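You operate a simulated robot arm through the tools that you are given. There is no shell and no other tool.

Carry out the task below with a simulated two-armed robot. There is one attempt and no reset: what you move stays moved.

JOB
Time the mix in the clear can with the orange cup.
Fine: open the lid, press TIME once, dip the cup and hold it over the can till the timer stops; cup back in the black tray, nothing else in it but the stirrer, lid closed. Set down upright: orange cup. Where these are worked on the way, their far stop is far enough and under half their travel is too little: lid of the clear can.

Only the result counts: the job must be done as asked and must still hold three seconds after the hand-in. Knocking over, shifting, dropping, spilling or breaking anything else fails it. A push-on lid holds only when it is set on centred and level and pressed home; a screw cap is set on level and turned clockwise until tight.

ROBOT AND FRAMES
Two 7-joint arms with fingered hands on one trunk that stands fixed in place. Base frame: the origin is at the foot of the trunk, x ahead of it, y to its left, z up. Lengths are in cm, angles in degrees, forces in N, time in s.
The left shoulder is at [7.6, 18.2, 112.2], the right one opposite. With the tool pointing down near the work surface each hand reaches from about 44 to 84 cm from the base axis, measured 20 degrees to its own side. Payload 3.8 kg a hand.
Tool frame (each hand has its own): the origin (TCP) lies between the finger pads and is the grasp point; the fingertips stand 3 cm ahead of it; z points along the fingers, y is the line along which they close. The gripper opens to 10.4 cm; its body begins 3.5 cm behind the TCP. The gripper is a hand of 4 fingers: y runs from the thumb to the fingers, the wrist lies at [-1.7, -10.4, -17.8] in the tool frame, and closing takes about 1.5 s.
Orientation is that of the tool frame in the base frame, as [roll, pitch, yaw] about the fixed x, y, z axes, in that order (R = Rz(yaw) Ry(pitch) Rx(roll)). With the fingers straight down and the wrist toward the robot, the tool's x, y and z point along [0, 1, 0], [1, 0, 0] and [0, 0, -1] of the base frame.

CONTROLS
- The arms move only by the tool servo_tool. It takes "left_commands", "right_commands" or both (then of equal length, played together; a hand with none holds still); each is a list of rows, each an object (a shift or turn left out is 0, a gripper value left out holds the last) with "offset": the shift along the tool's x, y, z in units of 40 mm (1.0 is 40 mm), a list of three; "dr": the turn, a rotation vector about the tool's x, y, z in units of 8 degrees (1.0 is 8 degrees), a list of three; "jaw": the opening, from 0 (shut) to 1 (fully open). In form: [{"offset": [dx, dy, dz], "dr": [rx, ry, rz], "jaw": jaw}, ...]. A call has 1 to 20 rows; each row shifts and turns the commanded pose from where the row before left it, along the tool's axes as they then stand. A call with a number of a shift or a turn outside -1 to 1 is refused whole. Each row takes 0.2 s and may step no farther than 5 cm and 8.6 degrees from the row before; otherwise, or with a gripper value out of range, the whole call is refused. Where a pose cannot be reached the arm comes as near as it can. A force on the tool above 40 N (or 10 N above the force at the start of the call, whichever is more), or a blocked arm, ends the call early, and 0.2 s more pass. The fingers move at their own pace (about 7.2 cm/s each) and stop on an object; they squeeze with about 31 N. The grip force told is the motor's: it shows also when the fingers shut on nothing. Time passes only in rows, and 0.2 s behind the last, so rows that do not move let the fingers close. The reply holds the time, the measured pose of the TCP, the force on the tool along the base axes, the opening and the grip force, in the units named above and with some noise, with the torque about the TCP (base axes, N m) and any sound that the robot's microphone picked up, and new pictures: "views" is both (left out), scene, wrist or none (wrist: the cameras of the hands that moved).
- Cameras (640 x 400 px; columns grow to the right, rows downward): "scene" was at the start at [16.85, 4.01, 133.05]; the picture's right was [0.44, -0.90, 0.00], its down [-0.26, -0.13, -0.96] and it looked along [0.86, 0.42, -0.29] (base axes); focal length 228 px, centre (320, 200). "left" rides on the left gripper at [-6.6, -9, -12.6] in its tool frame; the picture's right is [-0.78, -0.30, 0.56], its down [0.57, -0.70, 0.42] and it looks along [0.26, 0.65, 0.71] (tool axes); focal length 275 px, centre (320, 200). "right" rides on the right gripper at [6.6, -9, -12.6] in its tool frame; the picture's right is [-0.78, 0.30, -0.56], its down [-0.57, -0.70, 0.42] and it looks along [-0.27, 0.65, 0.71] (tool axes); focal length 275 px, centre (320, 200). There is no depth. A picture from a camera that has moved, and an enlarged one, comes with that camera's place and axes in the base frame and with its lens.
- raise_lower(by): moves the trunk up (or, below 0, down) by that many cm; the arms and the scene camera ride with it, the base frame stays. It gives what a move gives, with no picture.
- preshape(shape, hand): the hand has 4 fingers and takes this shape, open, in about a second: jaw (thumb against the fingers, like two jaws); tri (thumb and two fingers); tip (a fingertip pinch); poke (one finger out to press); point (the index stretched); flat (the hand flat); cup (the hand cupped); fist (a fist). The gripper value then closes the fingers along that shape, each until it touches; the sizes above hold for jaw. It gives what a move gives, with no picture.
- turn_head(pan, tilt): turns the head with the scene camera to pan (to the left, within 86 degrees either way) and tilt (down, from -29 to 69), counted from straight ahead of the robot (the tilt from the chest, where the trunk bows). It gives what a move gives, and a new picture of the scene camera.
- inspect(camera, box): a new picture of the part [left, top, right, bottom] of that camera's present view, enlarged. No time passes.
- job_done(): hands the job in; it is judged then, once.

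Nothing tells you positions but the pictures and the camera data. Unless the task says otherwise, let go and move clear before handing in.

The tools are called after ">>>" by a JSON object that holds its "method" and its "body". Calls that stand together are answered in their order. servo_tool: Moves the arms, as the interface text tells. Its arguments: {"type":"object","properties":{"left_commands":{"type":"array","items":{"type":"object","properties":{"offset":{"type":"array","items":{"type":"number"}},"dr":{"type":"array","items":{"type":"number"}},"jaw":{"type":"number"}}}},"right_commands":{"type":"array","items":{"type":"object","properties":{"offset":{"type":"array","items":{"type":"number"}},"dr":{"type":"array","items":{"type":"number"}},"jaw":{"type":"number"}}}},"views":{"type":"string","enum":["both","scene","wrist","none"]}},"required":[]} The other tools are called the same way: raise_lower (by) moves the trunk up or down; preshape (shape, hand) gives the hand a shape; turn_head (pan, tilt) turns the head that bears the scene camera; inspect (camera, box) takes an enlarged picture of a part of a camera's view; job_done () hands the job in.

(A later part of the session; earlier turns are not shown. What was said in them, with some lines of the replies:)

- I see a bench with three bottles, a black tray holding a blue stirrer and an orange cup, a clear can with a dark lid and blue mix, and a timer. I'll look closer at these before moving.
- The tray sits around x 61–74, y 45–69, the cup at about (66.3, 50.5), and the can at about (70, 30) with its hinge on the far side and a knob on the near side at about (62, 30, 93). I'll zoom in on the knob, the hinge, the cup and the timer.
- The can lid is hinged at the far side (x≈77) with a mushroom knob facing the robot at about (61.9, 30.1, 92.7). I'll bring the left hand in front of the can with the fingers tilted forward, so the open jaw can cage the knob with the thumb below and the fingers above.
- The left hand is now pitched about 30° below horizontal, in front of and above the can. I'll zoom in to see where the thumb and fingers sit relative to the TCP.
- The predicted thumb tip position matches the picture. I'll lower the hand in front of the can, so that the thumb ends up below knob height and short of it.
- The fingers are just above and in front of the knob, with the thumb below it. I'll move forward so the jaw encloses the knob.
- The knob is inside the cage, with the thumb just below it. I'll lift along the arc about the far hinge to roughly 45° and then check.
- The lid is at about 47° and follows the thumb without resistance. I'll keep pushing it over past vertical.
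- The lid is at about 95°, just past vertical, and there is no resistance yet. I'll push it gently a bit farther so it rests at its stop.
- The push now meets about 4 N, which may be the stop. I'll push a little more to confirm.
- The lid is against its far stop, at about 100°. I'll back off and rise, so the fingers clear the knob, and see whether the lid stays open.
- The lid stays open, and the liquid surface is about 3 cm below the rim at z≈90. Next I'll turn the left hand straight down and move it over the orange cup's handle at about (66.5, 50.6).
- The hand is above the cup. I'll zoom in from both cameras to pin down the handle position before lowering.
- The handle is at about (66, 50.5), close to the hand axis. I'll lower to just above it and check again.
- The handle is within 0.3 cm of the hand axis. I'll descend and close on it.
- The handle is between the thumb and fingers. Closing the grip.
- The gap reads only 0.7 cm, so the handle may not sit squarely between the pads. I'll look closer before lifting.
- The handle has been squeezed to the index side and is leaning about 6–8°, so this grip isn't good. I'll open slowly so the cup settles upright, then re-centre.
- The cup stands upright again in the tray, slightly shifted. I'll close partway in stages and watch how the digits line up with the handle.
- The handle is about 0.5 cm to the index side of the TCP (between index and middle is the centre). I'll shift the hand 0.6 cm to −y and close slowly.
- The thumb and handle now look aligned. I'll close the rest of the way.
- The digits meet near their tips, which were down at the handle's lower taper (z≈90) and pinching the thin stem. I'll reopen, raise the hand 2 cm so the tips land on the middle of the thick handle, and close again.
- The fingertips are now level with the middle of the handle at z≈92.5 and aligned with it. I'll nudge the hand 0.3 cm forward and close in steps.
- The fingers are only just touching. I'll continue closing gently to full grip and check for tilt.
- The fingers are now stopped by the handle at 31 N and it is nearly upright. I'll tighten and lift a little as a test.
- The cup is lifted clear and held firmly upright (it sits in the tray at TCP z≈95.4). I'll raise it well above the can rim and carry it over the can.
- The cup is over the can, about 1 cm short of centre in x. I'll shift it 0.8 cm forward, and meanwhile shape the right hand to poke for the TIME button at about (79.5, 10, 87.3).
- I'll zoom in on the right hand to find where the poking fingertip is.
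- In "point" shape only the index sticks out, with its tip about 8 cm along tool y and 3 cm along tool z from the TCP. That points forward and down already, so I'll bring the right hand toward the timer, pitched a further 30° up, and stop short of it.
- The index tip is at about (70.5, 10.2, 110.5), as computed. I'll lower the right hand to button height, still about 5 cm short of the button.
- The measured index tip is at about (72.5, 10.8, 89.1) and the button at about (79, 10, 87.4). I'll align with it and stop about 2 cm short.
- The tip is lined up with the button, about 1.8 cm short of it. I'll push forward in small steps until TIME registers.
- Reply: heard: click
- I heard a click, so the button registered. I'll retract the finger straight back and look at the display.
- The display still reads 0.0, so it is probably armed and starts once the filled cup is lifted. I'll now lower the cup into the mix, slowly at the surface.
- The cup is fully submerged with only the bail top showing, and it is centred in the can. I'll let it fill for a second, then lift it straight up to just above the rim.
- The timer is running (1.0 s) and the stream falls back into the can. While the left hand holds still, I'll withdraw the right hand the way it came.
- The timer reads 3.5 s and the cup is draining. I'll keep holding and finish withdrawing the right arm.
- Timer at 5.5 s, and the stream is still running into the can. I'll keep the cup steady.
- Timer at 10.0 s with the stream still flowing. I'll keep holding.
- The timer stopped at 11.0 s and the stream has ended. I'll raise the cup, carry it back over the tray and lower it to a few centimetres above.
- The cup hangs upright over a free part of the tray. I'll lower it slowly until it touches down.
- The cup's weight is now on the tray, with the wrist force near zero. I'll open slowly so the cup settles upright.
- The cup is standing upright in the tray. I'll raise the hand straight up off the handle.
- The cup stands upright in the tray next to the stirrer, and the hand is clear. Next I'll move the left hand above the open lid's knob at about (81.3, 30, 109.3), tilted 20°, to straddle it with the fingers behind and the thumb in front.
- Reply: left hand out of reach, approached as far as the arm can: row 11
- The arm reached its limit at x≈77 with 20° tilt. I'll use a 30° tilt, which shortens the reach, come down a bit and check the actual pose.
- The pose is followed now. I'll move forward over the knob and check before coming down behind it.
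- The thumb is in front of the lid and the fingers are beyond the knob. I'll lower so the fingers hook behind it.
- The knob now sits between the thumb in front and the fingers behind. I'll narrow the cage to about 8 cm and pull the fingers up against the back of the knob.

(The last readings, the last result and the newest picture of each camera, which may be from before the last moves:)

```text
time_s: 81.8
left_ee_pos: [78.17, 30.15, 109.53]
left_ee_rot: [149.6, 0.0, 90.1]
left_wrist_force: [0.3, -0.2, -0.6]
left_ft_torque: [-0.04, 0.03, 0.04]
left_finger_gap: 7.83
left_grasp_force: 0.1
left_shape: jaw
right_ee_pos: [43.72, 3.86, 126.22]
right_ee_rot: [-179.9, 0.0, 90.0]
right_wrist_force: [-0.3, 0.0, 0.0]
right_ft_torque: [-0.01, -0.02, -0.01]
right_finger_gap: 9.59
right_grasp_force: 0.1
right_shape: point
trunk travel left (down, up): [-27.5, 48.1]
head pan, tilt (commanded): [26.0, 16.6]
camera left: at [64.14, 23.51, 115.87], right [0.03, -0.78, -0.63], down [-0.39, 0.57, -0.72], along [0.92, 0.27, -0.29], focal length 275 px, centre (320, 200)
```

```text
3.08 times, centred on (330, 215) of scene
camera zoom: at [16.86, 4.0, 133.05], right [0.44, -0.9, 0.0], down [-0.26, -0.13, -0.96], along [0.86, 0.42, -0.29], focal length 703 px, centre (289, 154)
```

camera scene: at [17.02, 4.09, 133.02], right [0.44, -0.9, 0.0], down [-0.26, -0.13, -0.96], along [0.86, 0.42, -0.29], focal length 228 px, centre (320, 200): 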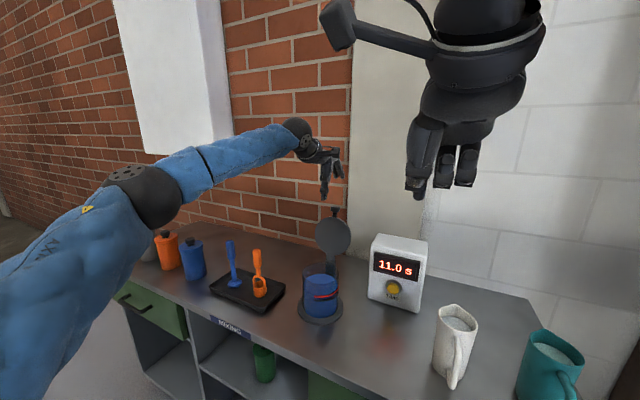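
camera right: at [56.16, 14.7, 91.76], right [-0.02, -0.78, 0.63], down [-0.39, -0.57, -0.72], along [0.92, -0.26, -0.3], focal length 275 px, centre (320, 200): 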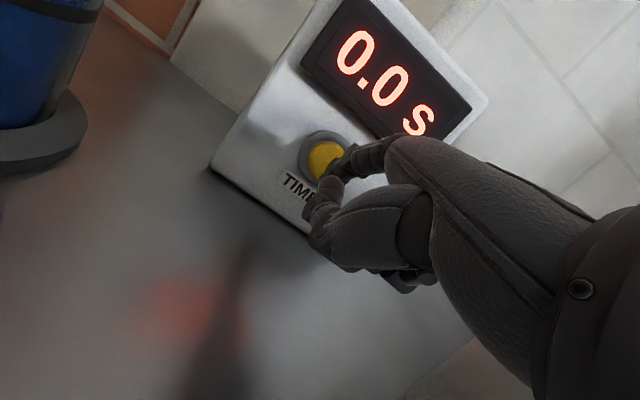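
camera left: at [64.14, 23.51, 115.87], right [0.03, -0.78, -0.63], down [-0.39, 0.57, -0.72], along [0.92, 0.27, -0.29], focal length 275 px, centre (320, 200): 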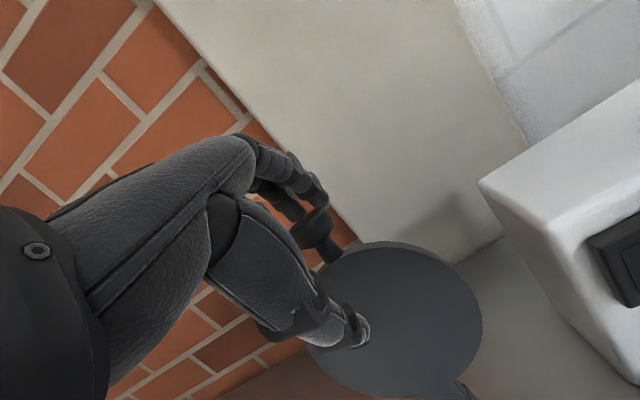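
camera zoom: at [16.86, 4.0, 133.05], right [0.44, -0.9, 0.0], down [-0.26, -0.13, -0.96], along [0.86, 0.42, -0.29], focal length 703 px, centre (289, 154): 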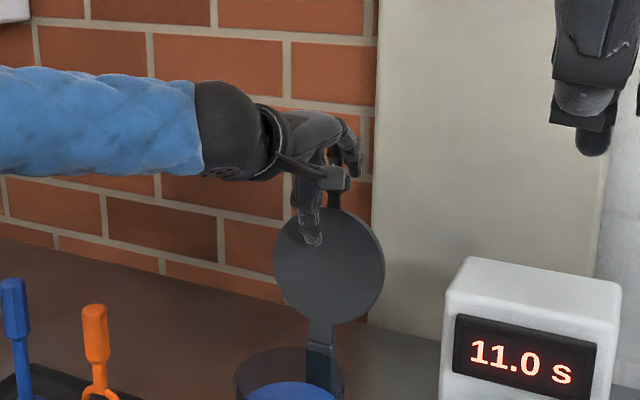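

The fingertips are just behind the knob head. I'll go 0.8 cm lower for a more secure hook, then pull the lid toward the robot along its arc.

>>> {"method": "servo_tool", "body": {"left_commands": [{"offset": [0, -0.101, 0.1725]}, {"offset": [0, -0.373, -0.233], "dr": [-0.3125, 0, 0]}, {"offset": [0, -0.377, -0.245], "dr": [-0.3125, 0, 0]}, {"offset": [0, -0.335, -0.176], "dr": [-0.3125, 0, 0]}, {"offset": [0, 0, 0]}], "views": "wrist"}}

>>> {"method": "inspect", "body": {"camera": "left", "box": [220, 120, 420, 400]}}

>>> {"method": "inspect", "body": {"camera": "scene", "box": [280, 150, 380, 280]}}

>>> {"method": "inspect", "body": {"camera": "right", "box": [60, 0, 240, 130]}}

```text
time_s: 83.0
left_ee_pos: [73.0, 29.92, 108.6]
left_ee_rot: [142.1, 0.0, 90.0]
left_wrist_force: [0.3, 0.8, 0.4]
left_ft_torque: [0.0, -0.05, -0.01]
left_finger_gap: 7.85
left_grasp_force: 0.1
left_shape: jaw
right_ee_pos: [43.73, 3.97, 126.34]
right_ee_rot: [-179.9, -0.1, 90.1]
right_wrist_force: [-0.2, -0.3, 0.6]
right_ft_torque: [-0.01, 0.02, -0.03]
right_finger_gap: 9.63
right_grasp_force: 0.0
right_shape: point
trunk travel left (down, up): [-27.5, 48.1]
head pan, tilt (commanded): [26.0, 16.6]
camera left: at [58.41, 23.37, 113.04], right [0.11, -0.78, -0.62], down [-0.29, 0.57, -0.77], along [0.95, 0.27, -0.17], focal length 275 px, centre (320, 200)
```

left: 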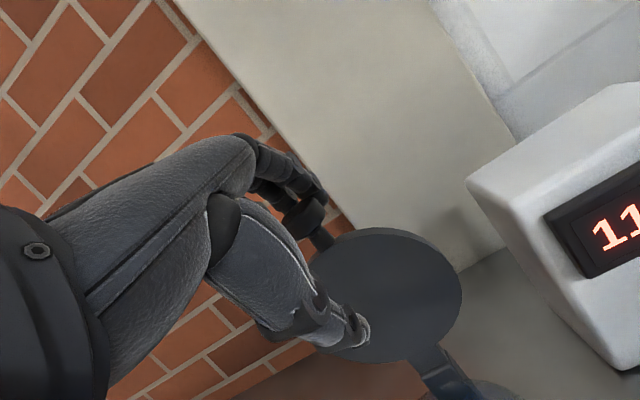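

```text
1.43 times, centred on (320, 260) of left
camera zoom: at [58.41, 23.37, 113.04], right [0.11, -0.78, -0.62], down [-0.29, 0.57, -0.77], along [0.95, 0.27, -0.17], focal length 393 px, centre (320, 114)
```

zoom: 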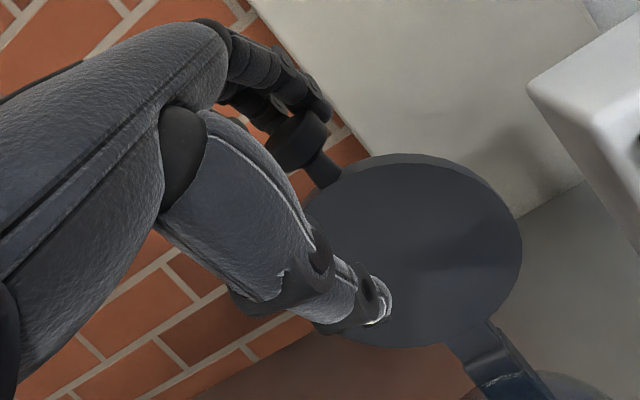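

```text
3.08 times, centred on (330, 215) of scene
camera zoom: at [16.88, 3.98, 133.05], right [0.44, -0.9, 0.0], down [-0.26, -0.13, -0.96], along [0.86, 0.42, -0.29], focal length 703 px, centre (289, 154)
```

zoom: 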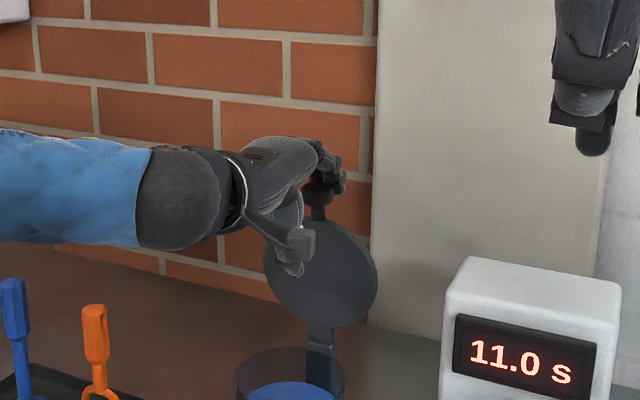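

```text
3.08 times, centred on (150, 65) of right
camera zoom: at [34.82, 10.46, 138.96], right [0.3, -0.78, 0.56], down [-0.7, -0.57, -0.42], along [0.65, -0.26, -0.71], focal length 847 px, centre (843, 615)
```

zoom: 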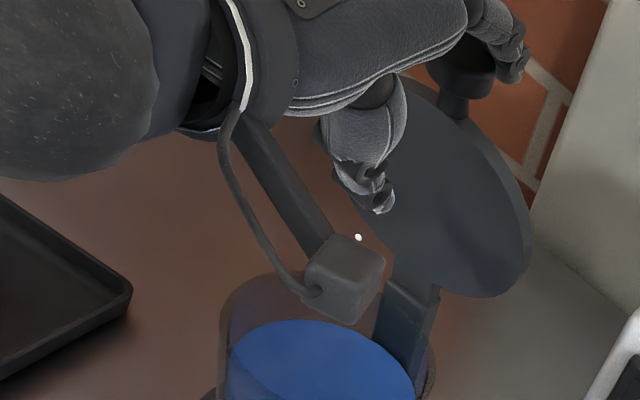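

The lid came with the fingers to about 86°, near vertical. I'll narrow the cage a little so the thumb is close enough to catch it, and pull it past vertical.

>>> {"method": "servo_tool", "body": {"left_commands": [{"jaw": 0.68}, {"jaw": 0.6}, {"offset": [0, -0.272, -0.18], "dr": [-0.26, 0, 0]}, {"offset": [0, -0.265, -0.19], "dr": [-0.25, 0, 0]}, {"offset": [0, 0, 0]}], "views": "wrist"}}

>>> {"method": "inspect", "body": {"camera": "left", "box": [220, 120, 420, 400]}}

>>> {"method": "inspect", "body": {"camera": "scene", "box": [280, 150, 380, 280]}}

>>> {"method": "inspect", "body": {"camera": "right", "box": [60, 0, 240, 130]}}

```text
time_s: 84.2
left_ee_pos: [70.59, 29.84, 108.32]
left_ee_rot: [138.0, -0.1, 90.1]
left_wrist_force: [-0.2, 0.4, -0.6]
left_ft_torque: [0.01, -0.02, 0.05]
left_finger_gap: 6.31
left_grasp_force: 0.0
left_shape: jaw
right_ee_pos: [43.75, 3.91, 126.28]
right_ee_rot: [-179.9, 0.1, 90.0]
right_wrist_force: [-0.5, 0.0, 0.0]
right_ft_torque: [-0.02, 0.0, -0.02]
right_finger_gap: 9.61
right_grasp_force: 0.0
right_shape: point
trunk travel left (down, up): [-27.5, 48.1]
head pan, tilt (commanded): [26.0, 16.6]
camera left: at [55.64, 23.31, 111.75], right [0.15, -0.78, -0.61], down [-0.24, 0.57, -0.78], along [0.96, 0.27, -0.1], focal length 275 px, centre (320, 200)
```

left: 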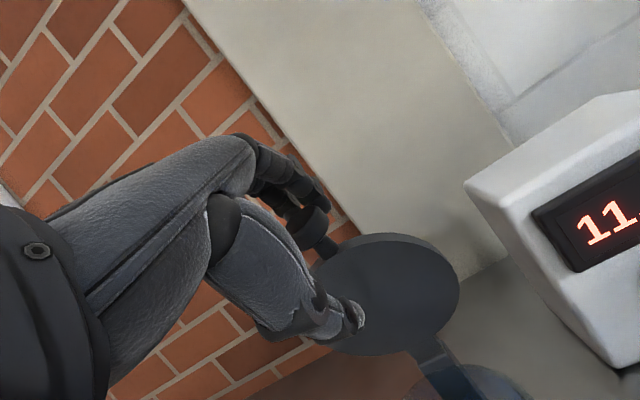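

```text
1.43 times, centred on (320, 260) of left
camera zoom: at [55.64, 23.31, 111.75], right [0.15, -0.78, -0.61], down [-0.24, 0.57, -0.78], along [0.96, 0.27, -0.1], focal length 393 px, centre (320, 114)
```

zoom: 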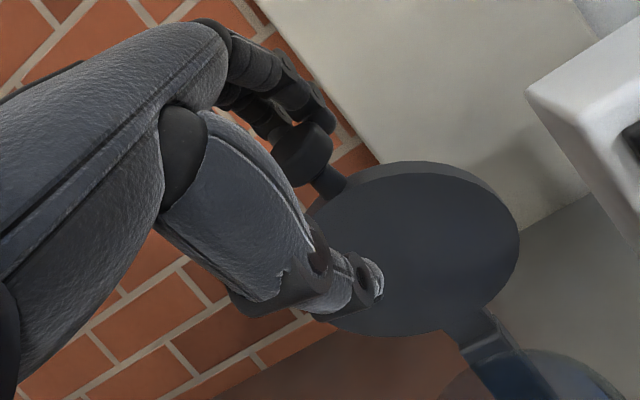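

```text
3.08 times, centred on (330, 215) of scene
camera zoom: at [16.87, 4.0, 133.05], right [0.44, -0.9, 0.0], down [-0.26, -0.13, -0.96], along [0.86, 0.42, -0.29], focal length 703 px, centre (289, 154)
```

zoom: 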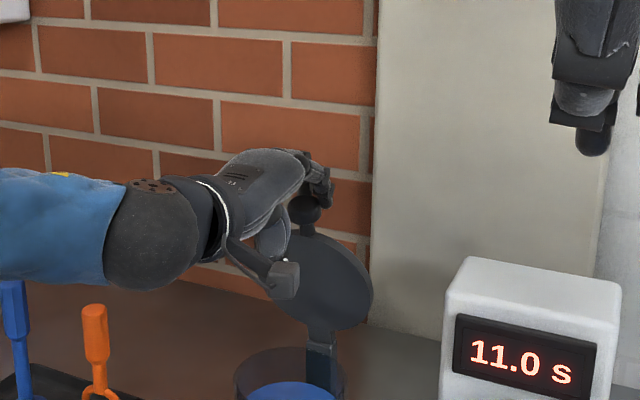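

```text
3.08 times, centred on (150, 65) of right
camera zoom: at [34.8, 10.48, 138.96], right [0.3, -0.78, 0.56], down [-0.7, -0.57, -0.42], along [0.65, -0.26, -0.71], focal length 847 px, centre (843, 615)
```

zoom: 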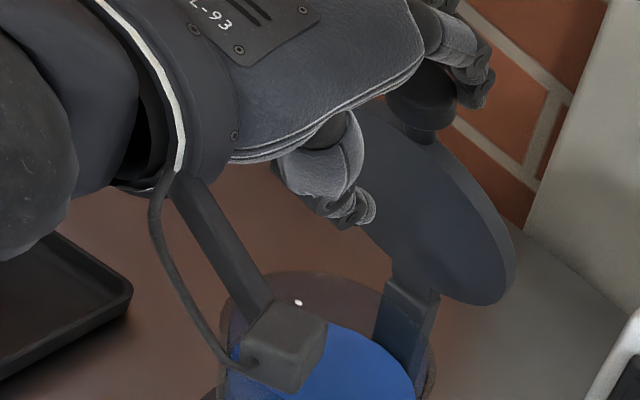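

The lid is at about 72° and following in a controlled way. I'll continue along the arc to about 45°.

>>> {"method": "servo_tool", "body": {"left_commands": [{"offset": [0, -0.358, -0.114], "dr": [-0.21, 0, 0]}, {"offset": [0, -0.355, -0.125], "dr": [-0.21, 0, 0]}, {"offset": [0, -0.351, -0.1345], "dr": [-0.21, 0, 0]}, {"offset": [0, -0.37, -0.0305], "dr": [-0.21, 0, 0]}, {"offset": [0, -0.369, -0.0415], "dr": [-0.21, 0, 0]}, {"offset": [0, -0.368, -0.052], "dr": [-0.21, 0, 0]}, {"offset": [0, 0, 0]}], "views": "wrist"}}

>>> {"method": "inspect", "body": {"camera": "scene", "box": [260, 170, 380, 320]}}

>>> {"method": "inspect", "body": {"camera": "right", "box": [40, 0, 260, 180]}}

```text
time_s: 85.8
left_ee_pos: [63.03, 29.92, 103.56]
left_ee_rot: [127.9, 0.0, 90.0]
left_wrist_force: [0.7, 0.2, -0.2]
left_ft_torque: [-0.03, 0.0, 0.02]
left_finger_gap: 6.3
left_grasp_force: 0.1
left_shape: jaw
right_ee_pos: [43.79, 3.89, 126.41]
right_ee_rot: [-179.9, -0.1, 90.0]
right_wrist_force: [-0.7, -0.4, 0.1]
right_ft_torque: [-0.01, -0.02, -0.01]
right_finger_gap: 9.59
right_grasp_force: 0.1
right_shape: point
trunk travel left (down, up): [-27.5, 48.1]
head pan, tilt (commanded): [26.0, 16.6]
camera left: at [47.69, 23.38, 104.22], right [0.26, -0.78, -0.58], down [-0.1, 0.57, -0.81], along [0.96, 0.27, 0.07], focal length 275 px, centre (320, 200)
```

left: 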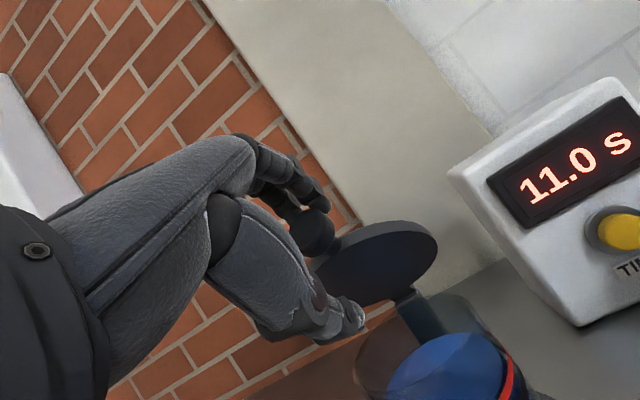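

```text
2.67 times, centred on (320, 245) of scene
camera zoom: at [16.85, 4.0, 133.06], right [0.44, -0.9, 0.0], down [-0.26, -0.13, -0.96], along [0.86, 0.42, -0.29], focal length 609 px, centre (320, 80)
```

zoom: 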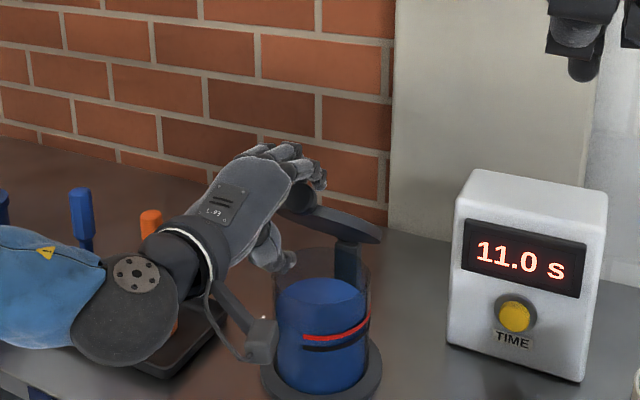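

```text
2.22 times, centred on (150, 90) of right
camera zoom: at [34.79, 10.47, 138.97], right [0.3, -0.78, 0.56], down [-0.7, -0.57, -0.42], along [0.65, -0.26, -0.71], focal length 612 px, centre (698, 444)
```

zoom: 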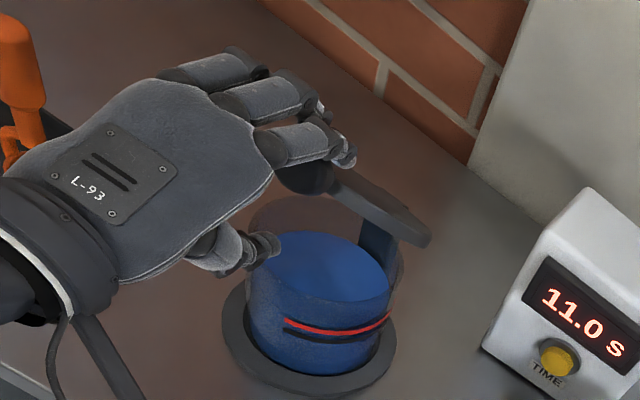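

The lid is at about 47°, still moving with the hand. I'll continue lowering to about 15°.

>>> {"method": "servo_tool", "body": {"left_commands": [{"offset": [0, -0.37, 0.013], "dr": [-0.167, 0, 0]}, {"offset": [0, -0.37, 0.004], "dr": [-0.167, 0, 0]}, {"offset": [0, -0.37, -0.005], "dr": [-0.167, 0, 0]}, {"offset": [0, -0.36, 0.092], "dr": [-0.167, 0, 0]}, {"offset": [0, -0.362, 0.084], "dr": [-0.167, 0, 0]}, {"offset": [0, -0.364, 0.075], "dr": [-0.167, 0, 0]}, {"offset": [0, 0, 0]}], "views": "wrist"}}

>>> {"method": "inspect", "body": {"camera": "scene", "box": [260, 190, 380, 340]}}

>>> {"method": "inspect", "body": {"camera": "right", "box": [40, 0, 260, 180]}}

```text
time_s: 87.4
left_ee_pos: [58.91, 29.97, 95.63]
left_ee_rot: [120.0, 0.0, 90.1]
left_wrist_force: [-0.8, -0.1, 0.5]
left_ft_torque: [0.0, 0.01, -0.01]
left_finger_gap: 6.27
left_grasp_force: 0.2
left_shape: jaw
right_ee_pos: [43.82, 3.98, 126.35]
right_ee_rot: [-179.9, 0.0, 90.0]
right_wrist_force: [0.4, -0.1, 1.0]
right_ft_torque: [0.04, -0.01, -0.01]
right_finger_gap: 9.57
right_grasp_force: 0.1
right_shape: point
trunk travel left (down, up): [-27.5, 48.1]
head pan, tilt (commanded): [26.0, 16.6]
camera left: at [43.7, 23.45, 94.2], right [0.34, -0.78, -0.53], down [0.02, 0.57, -0.82], along [0.94, 0.27, 0.21], focal length 275 px, centre (320, 200)
```

left: 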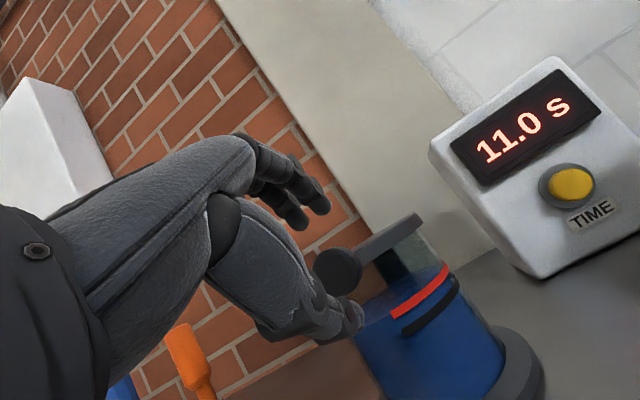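

```text
2.67 times, centred on (320, 265) of scene
camera zoom: at [16.84, 4.01, 133.06], right [0.44, -0.9, 0.0], down [-0.26, -0.13, -0.96], along [0.86, 0.42, -0.29], focal length 609 px, centre (320, 27)
```

zoom: 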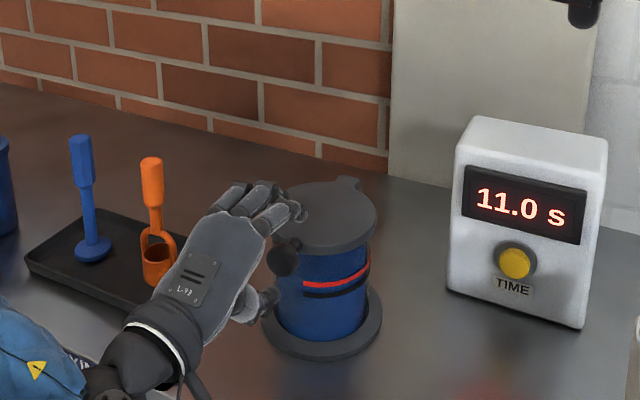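

```text
2.22 times, centred on (150, 90) of right
camera zoom: at [34.77, 10.49, 138.98], right [0.3, -0.78, 0.56], down [-0.7, -0.57, -0.42], along [0.65, -0.26, -0.71], focal length 612 px, centre (698, 444)
```

zoom: 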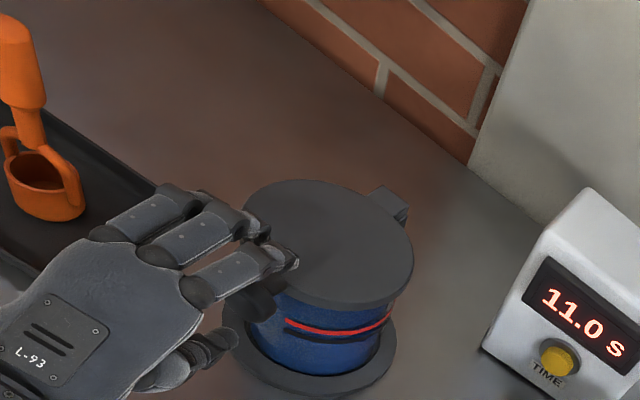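

The lid looks closed: the knob and lid match their original pixel positions. I'll open the cage and back the hand straight out before checking.

>>> {"method": "servo_tool", "body": {"left_commands": [{"jaw": 0.8}, {"offset": [0, -0.2, -0.346], "jaw": 0.9}, {"offset": [0, -0.25, -0.433]}, {"offset": [0, -0.125, -0.2165]}, {"offset": [0, 0.65, -0.375]}, {"offset": [0, 0.65, -0.375]}, {"offset": [0, 0.65, -0.375]}, {"offset": [0, 0.65, -0.375]}, {"offset": [0, 0.65, -0.375]}, {"offset": [0, 0.65, -0.375]}, {"offset": [0, 0, 0]}], "views": "both"}}

>>> {"method": "inspect", "body": {"camera": "scene", "box": [200, 220, 440, 370]}}

>>> {"method": "inspect", "body": {"camera": "scene", "box": [285, 245, 365, 330]}}

>>> {"method": "inspect", "body": {"camera": "right", "box": [0, 0, 340, 212]}}

```text
time_s: 89.8
left_ee_pos: [54.53, 29.98, 113.92]
left_ee_rot: [120.0, 0.0, 90.0]
left_wrist_force: [-0.2, -0.7, -0.3]
left_ft_torque: [0.02, 0.02, 0.04]
left_finger_gap: 9.33
left_grasp_force: 0.1
left_shape: jaw
right_ee_pos: [43.8, 4.02, 126.33]
right_ee_rot: [180.0, 0.0, 90.2]
right_wrist_force: [-0.4, -1.2, 0.4]
right_ft_torque: [-0.02, -0.01, 0.0]
right_finger_gap: 9.57
right_grasp_force: 0.0
right_shape: point
trunk travel left (down, up): [-27.5, 48.1]
head pan, tilt (commanded): [26.0, 16.6]
camera scene: at [16.87, 4.02, 133.05], right [0.44, -0.9, 0.0], down [-0.26, -0.13, -0.96], along [0.86, 0.42, -0.29], focal length 228 px, centre (320, 200)
camera left: at [39.23, 23.49, 112.33], right [0.34, -0.78, -0.53], down [0.02, 0.57, -0.82], along [0.94, 0.27, 0.21], focal length 275 px, centre (320, 200)
```

scene: 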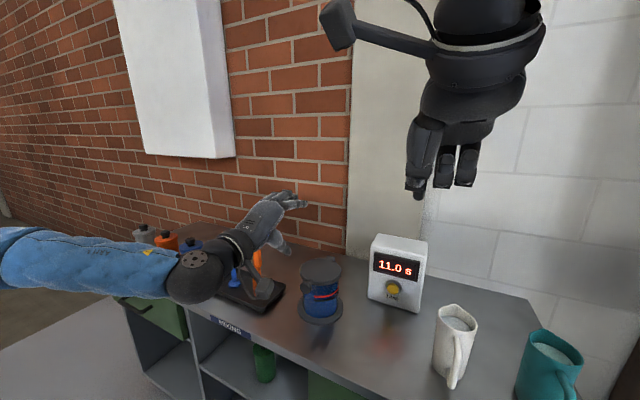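
left: 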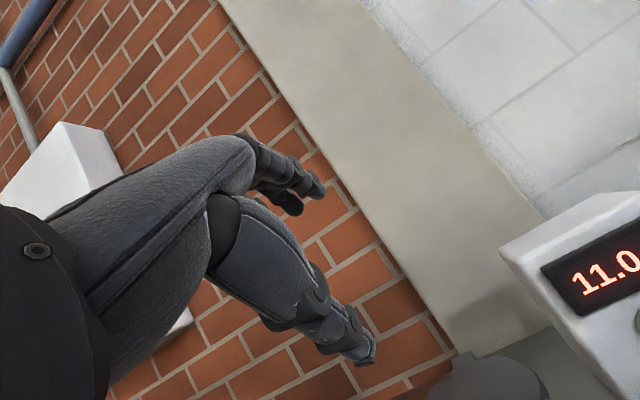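

```text
2.67 times, centred on (320, 295) of scene
camera zoom: at [16.87, 4.02, 133.05], right [0.44, -0.9, 0.0], down [-0.26, -0.13, -0.96], along [0.86, 0.42, -0.29], focal length 609 px, centre (320, -53)
```

zoom: 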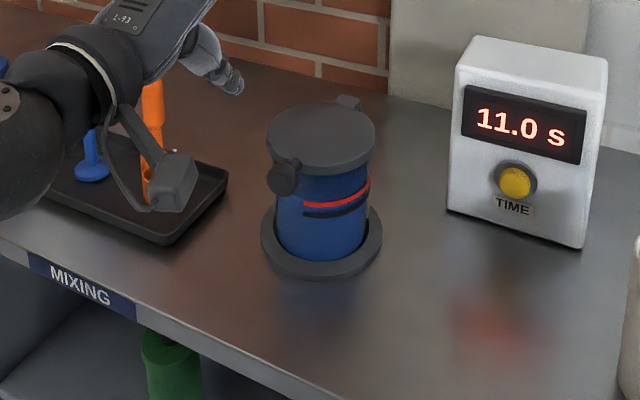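

```text
4.71 times, centred on (325, 288) of scene
camera zoom: at [16.87, 4.02, 133.05], right [0.44, -0.9, 0.0], down [-0.26, -0.13, -0.96], along [0.86, 0.42, -0.29], focal length 1075 px, centre (296, -212)
```

zoom: 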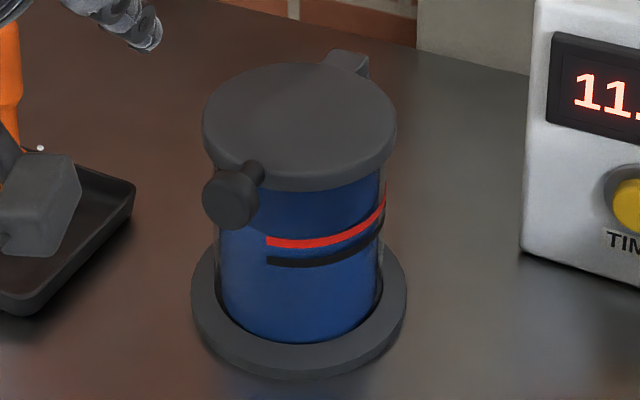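

```text
1.88 times, centred on (170, 106) of right
camera zoom: at [34.81, 10.5, 138.96], right [0.3, -0.78, 0.56], down [-0.7, -0.57, -0.42], along [0.65, -0.26, -0.71], focal length 518 px, centre (602, 377)
```

zoom: 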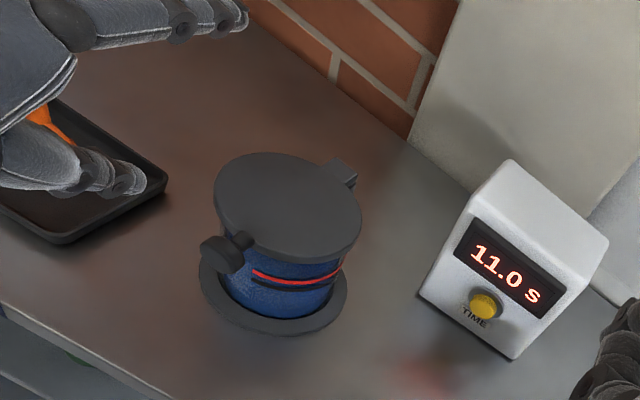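

The lid is back exactly where it was at the start, and the timer shows 11.0 s. I'll withdraw the left arm along its original path so I can see the tray clearly.

>>> {"method": "servo_tool", "body": {"left_commands": [{"dr": [0.9375, 0, 0]}, {"dr": [0.9375, 0, 0]}, {"dr": [0.9375, 0, 0]}, {"dr": [0.9375, 0, 0]}, {"dr": [0.9375, 0, 0]}, {"dr": [0.9375, 0, 0]}, {"dr": [0.9375, 0, 0]}, {"dr": [0.9375, 0, 0]}, {"offset": [0, 0, -1]}, {"offset": [0, 0, -1]}, {"offset": [0, 0, -1]}, {"offset": [0, 0, -1]}, {"offset": [0.75, -0.9, 0]}, {"offset": [0.75, -0.9, 0]}, {"offset": [0.75, -0.9, 0]}, {"offset": [0.75, -0.9, 0]}, {"offset": [0.75, -0.9, 0]}, {"offset": [0, 0, 0]}], "views": "both"}}

>>> {"method": "inspect", "body": {"camera": "scene", "box": [200, 220, 440, 370]}}

>>> {"method": "inspect", "body": {"camera": "scene", "box": [205, 230, 295, 315]}}

>>> {"method": "inspect", "body": {"camera": "left", "box": [280, 90, 520, 290]}}

```text
time_s: 93.6
left_ee_pos: [36.27, 44.89, 129.72]
left_ee_rot: [-179.9, -0.1, 90.0]
left_wrist_force: [1.3, 0.3, 0.4]
left_ft_torque: [0.03, 0.02, -0.02]
left_finger_gap: 9.35
left_grasp_force: 0.0
left_shape: jaw
right_ee_pos: [43.81, 3.75, 126.3]
right_ee_rot: [-179.9, 0.1, 90.0]
right_wrist_force: [0.6, -0.2, 0.3]
right_ft_torque: [0.01, 0.0, 0.0]
right_finger_gap: 9.6
right_grasp_force: 0.1
right_shape: point
trunk travel left (down, up): [-27.5, 48.1]
head pan, tilt (commanded): [26.0, 16.6]
camera scene: at [16.9, 3.94, 133.05], right [0.44, -0.9, 0.0], down [-0.26, -0.12, -0.96], along [0.86, 0.42, -0.29], focal length 228 px, centre (320, 200)
camera left: at [27.47, 38.37, 142.34], right [-0.3, -0.78, -0.56], down [-0.7, 0.57, -0.42], along [0.65, 0.27, -0.71], focal length 275 px, centre (320, 200)
```

scene: 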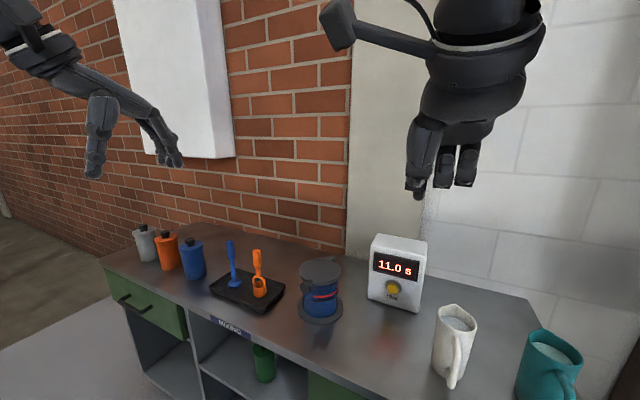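
left: 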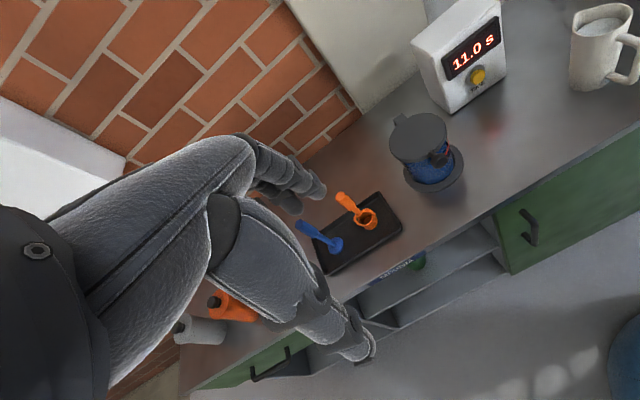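

```text
2.67 times, centred on (320, 295) of scene
camera zoom: at [16.9, 3.94, 133.05], right [0.44, -0.9, 0.0], down [-0.26, -0.12, -0.96], along [0.86, 0.42, -0.29], focal length 609 px, centre (320, -53)
```

zoom: 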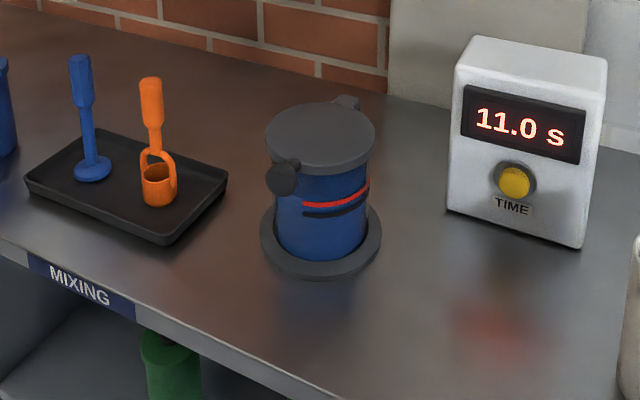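

```text
4.71 times, centred on (250, 272) of scene
camera zoom: at [16.9, 3.94, 133.05], right [0.44, -0.9, 0.0], down [-0.26, -0.12, -0.96], along [0.86, 0.42, -0.29], focal length 1075 px, centre (649, -141)
```

zoom: 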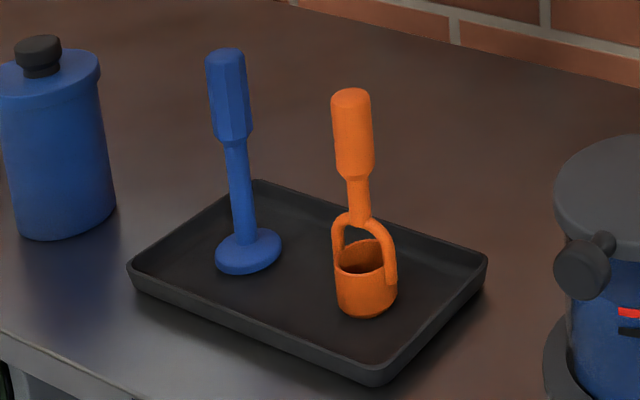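

```text
2.00 times, centred on (400, 190) of left
camera zoom: at [27.47, 38.37, 142.34], right [-0.3, -0.78, -0.56], down [-0.7, 0.57, -0.42], along [0.65, 0.27, -0.71], focal length 551 px, centre (160, 220)
```

zoom: 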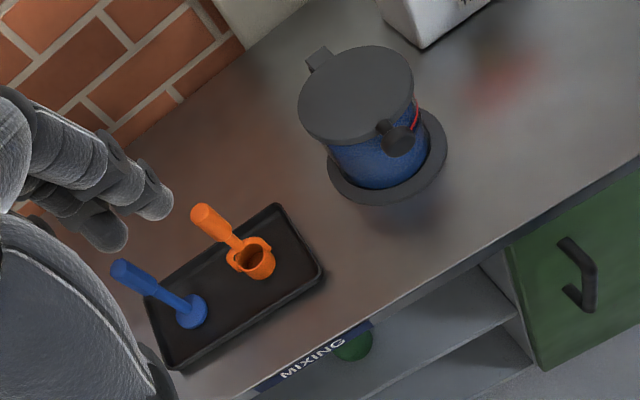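

The lid is closed, the timer is stopped at 11.0 s, and the cup stands upright in the black tray with only the stirrer beside it. Nothing else has moved and both hands are clear, so I'm handing the job in.

>>> {"method": "job_done", "body": {}}

```text
The job is handed in.
```

The job is handed in. I timed the mix in the clear can with the orange cup, and the timer stopped by itself at 11.0 s.

- **Timing:** I opened the lid to its far stop and pressed TIME once, with one click heard. I then dipped the cup fully and held it over the can until the stream and the timer stopped.
- **Cup:** It stands upright in the black tray, with only the stirrer beside it. My first two grips on it were poor and nudged it about a centimetre inside the tray while it was still empty. It stayed standing, and the third grip held.
- **Lid:** It is closed and looks exactly as it did at the start.
- **Rest of the bench:** I saw no spills and nothing else out of place, and both hands are clear.
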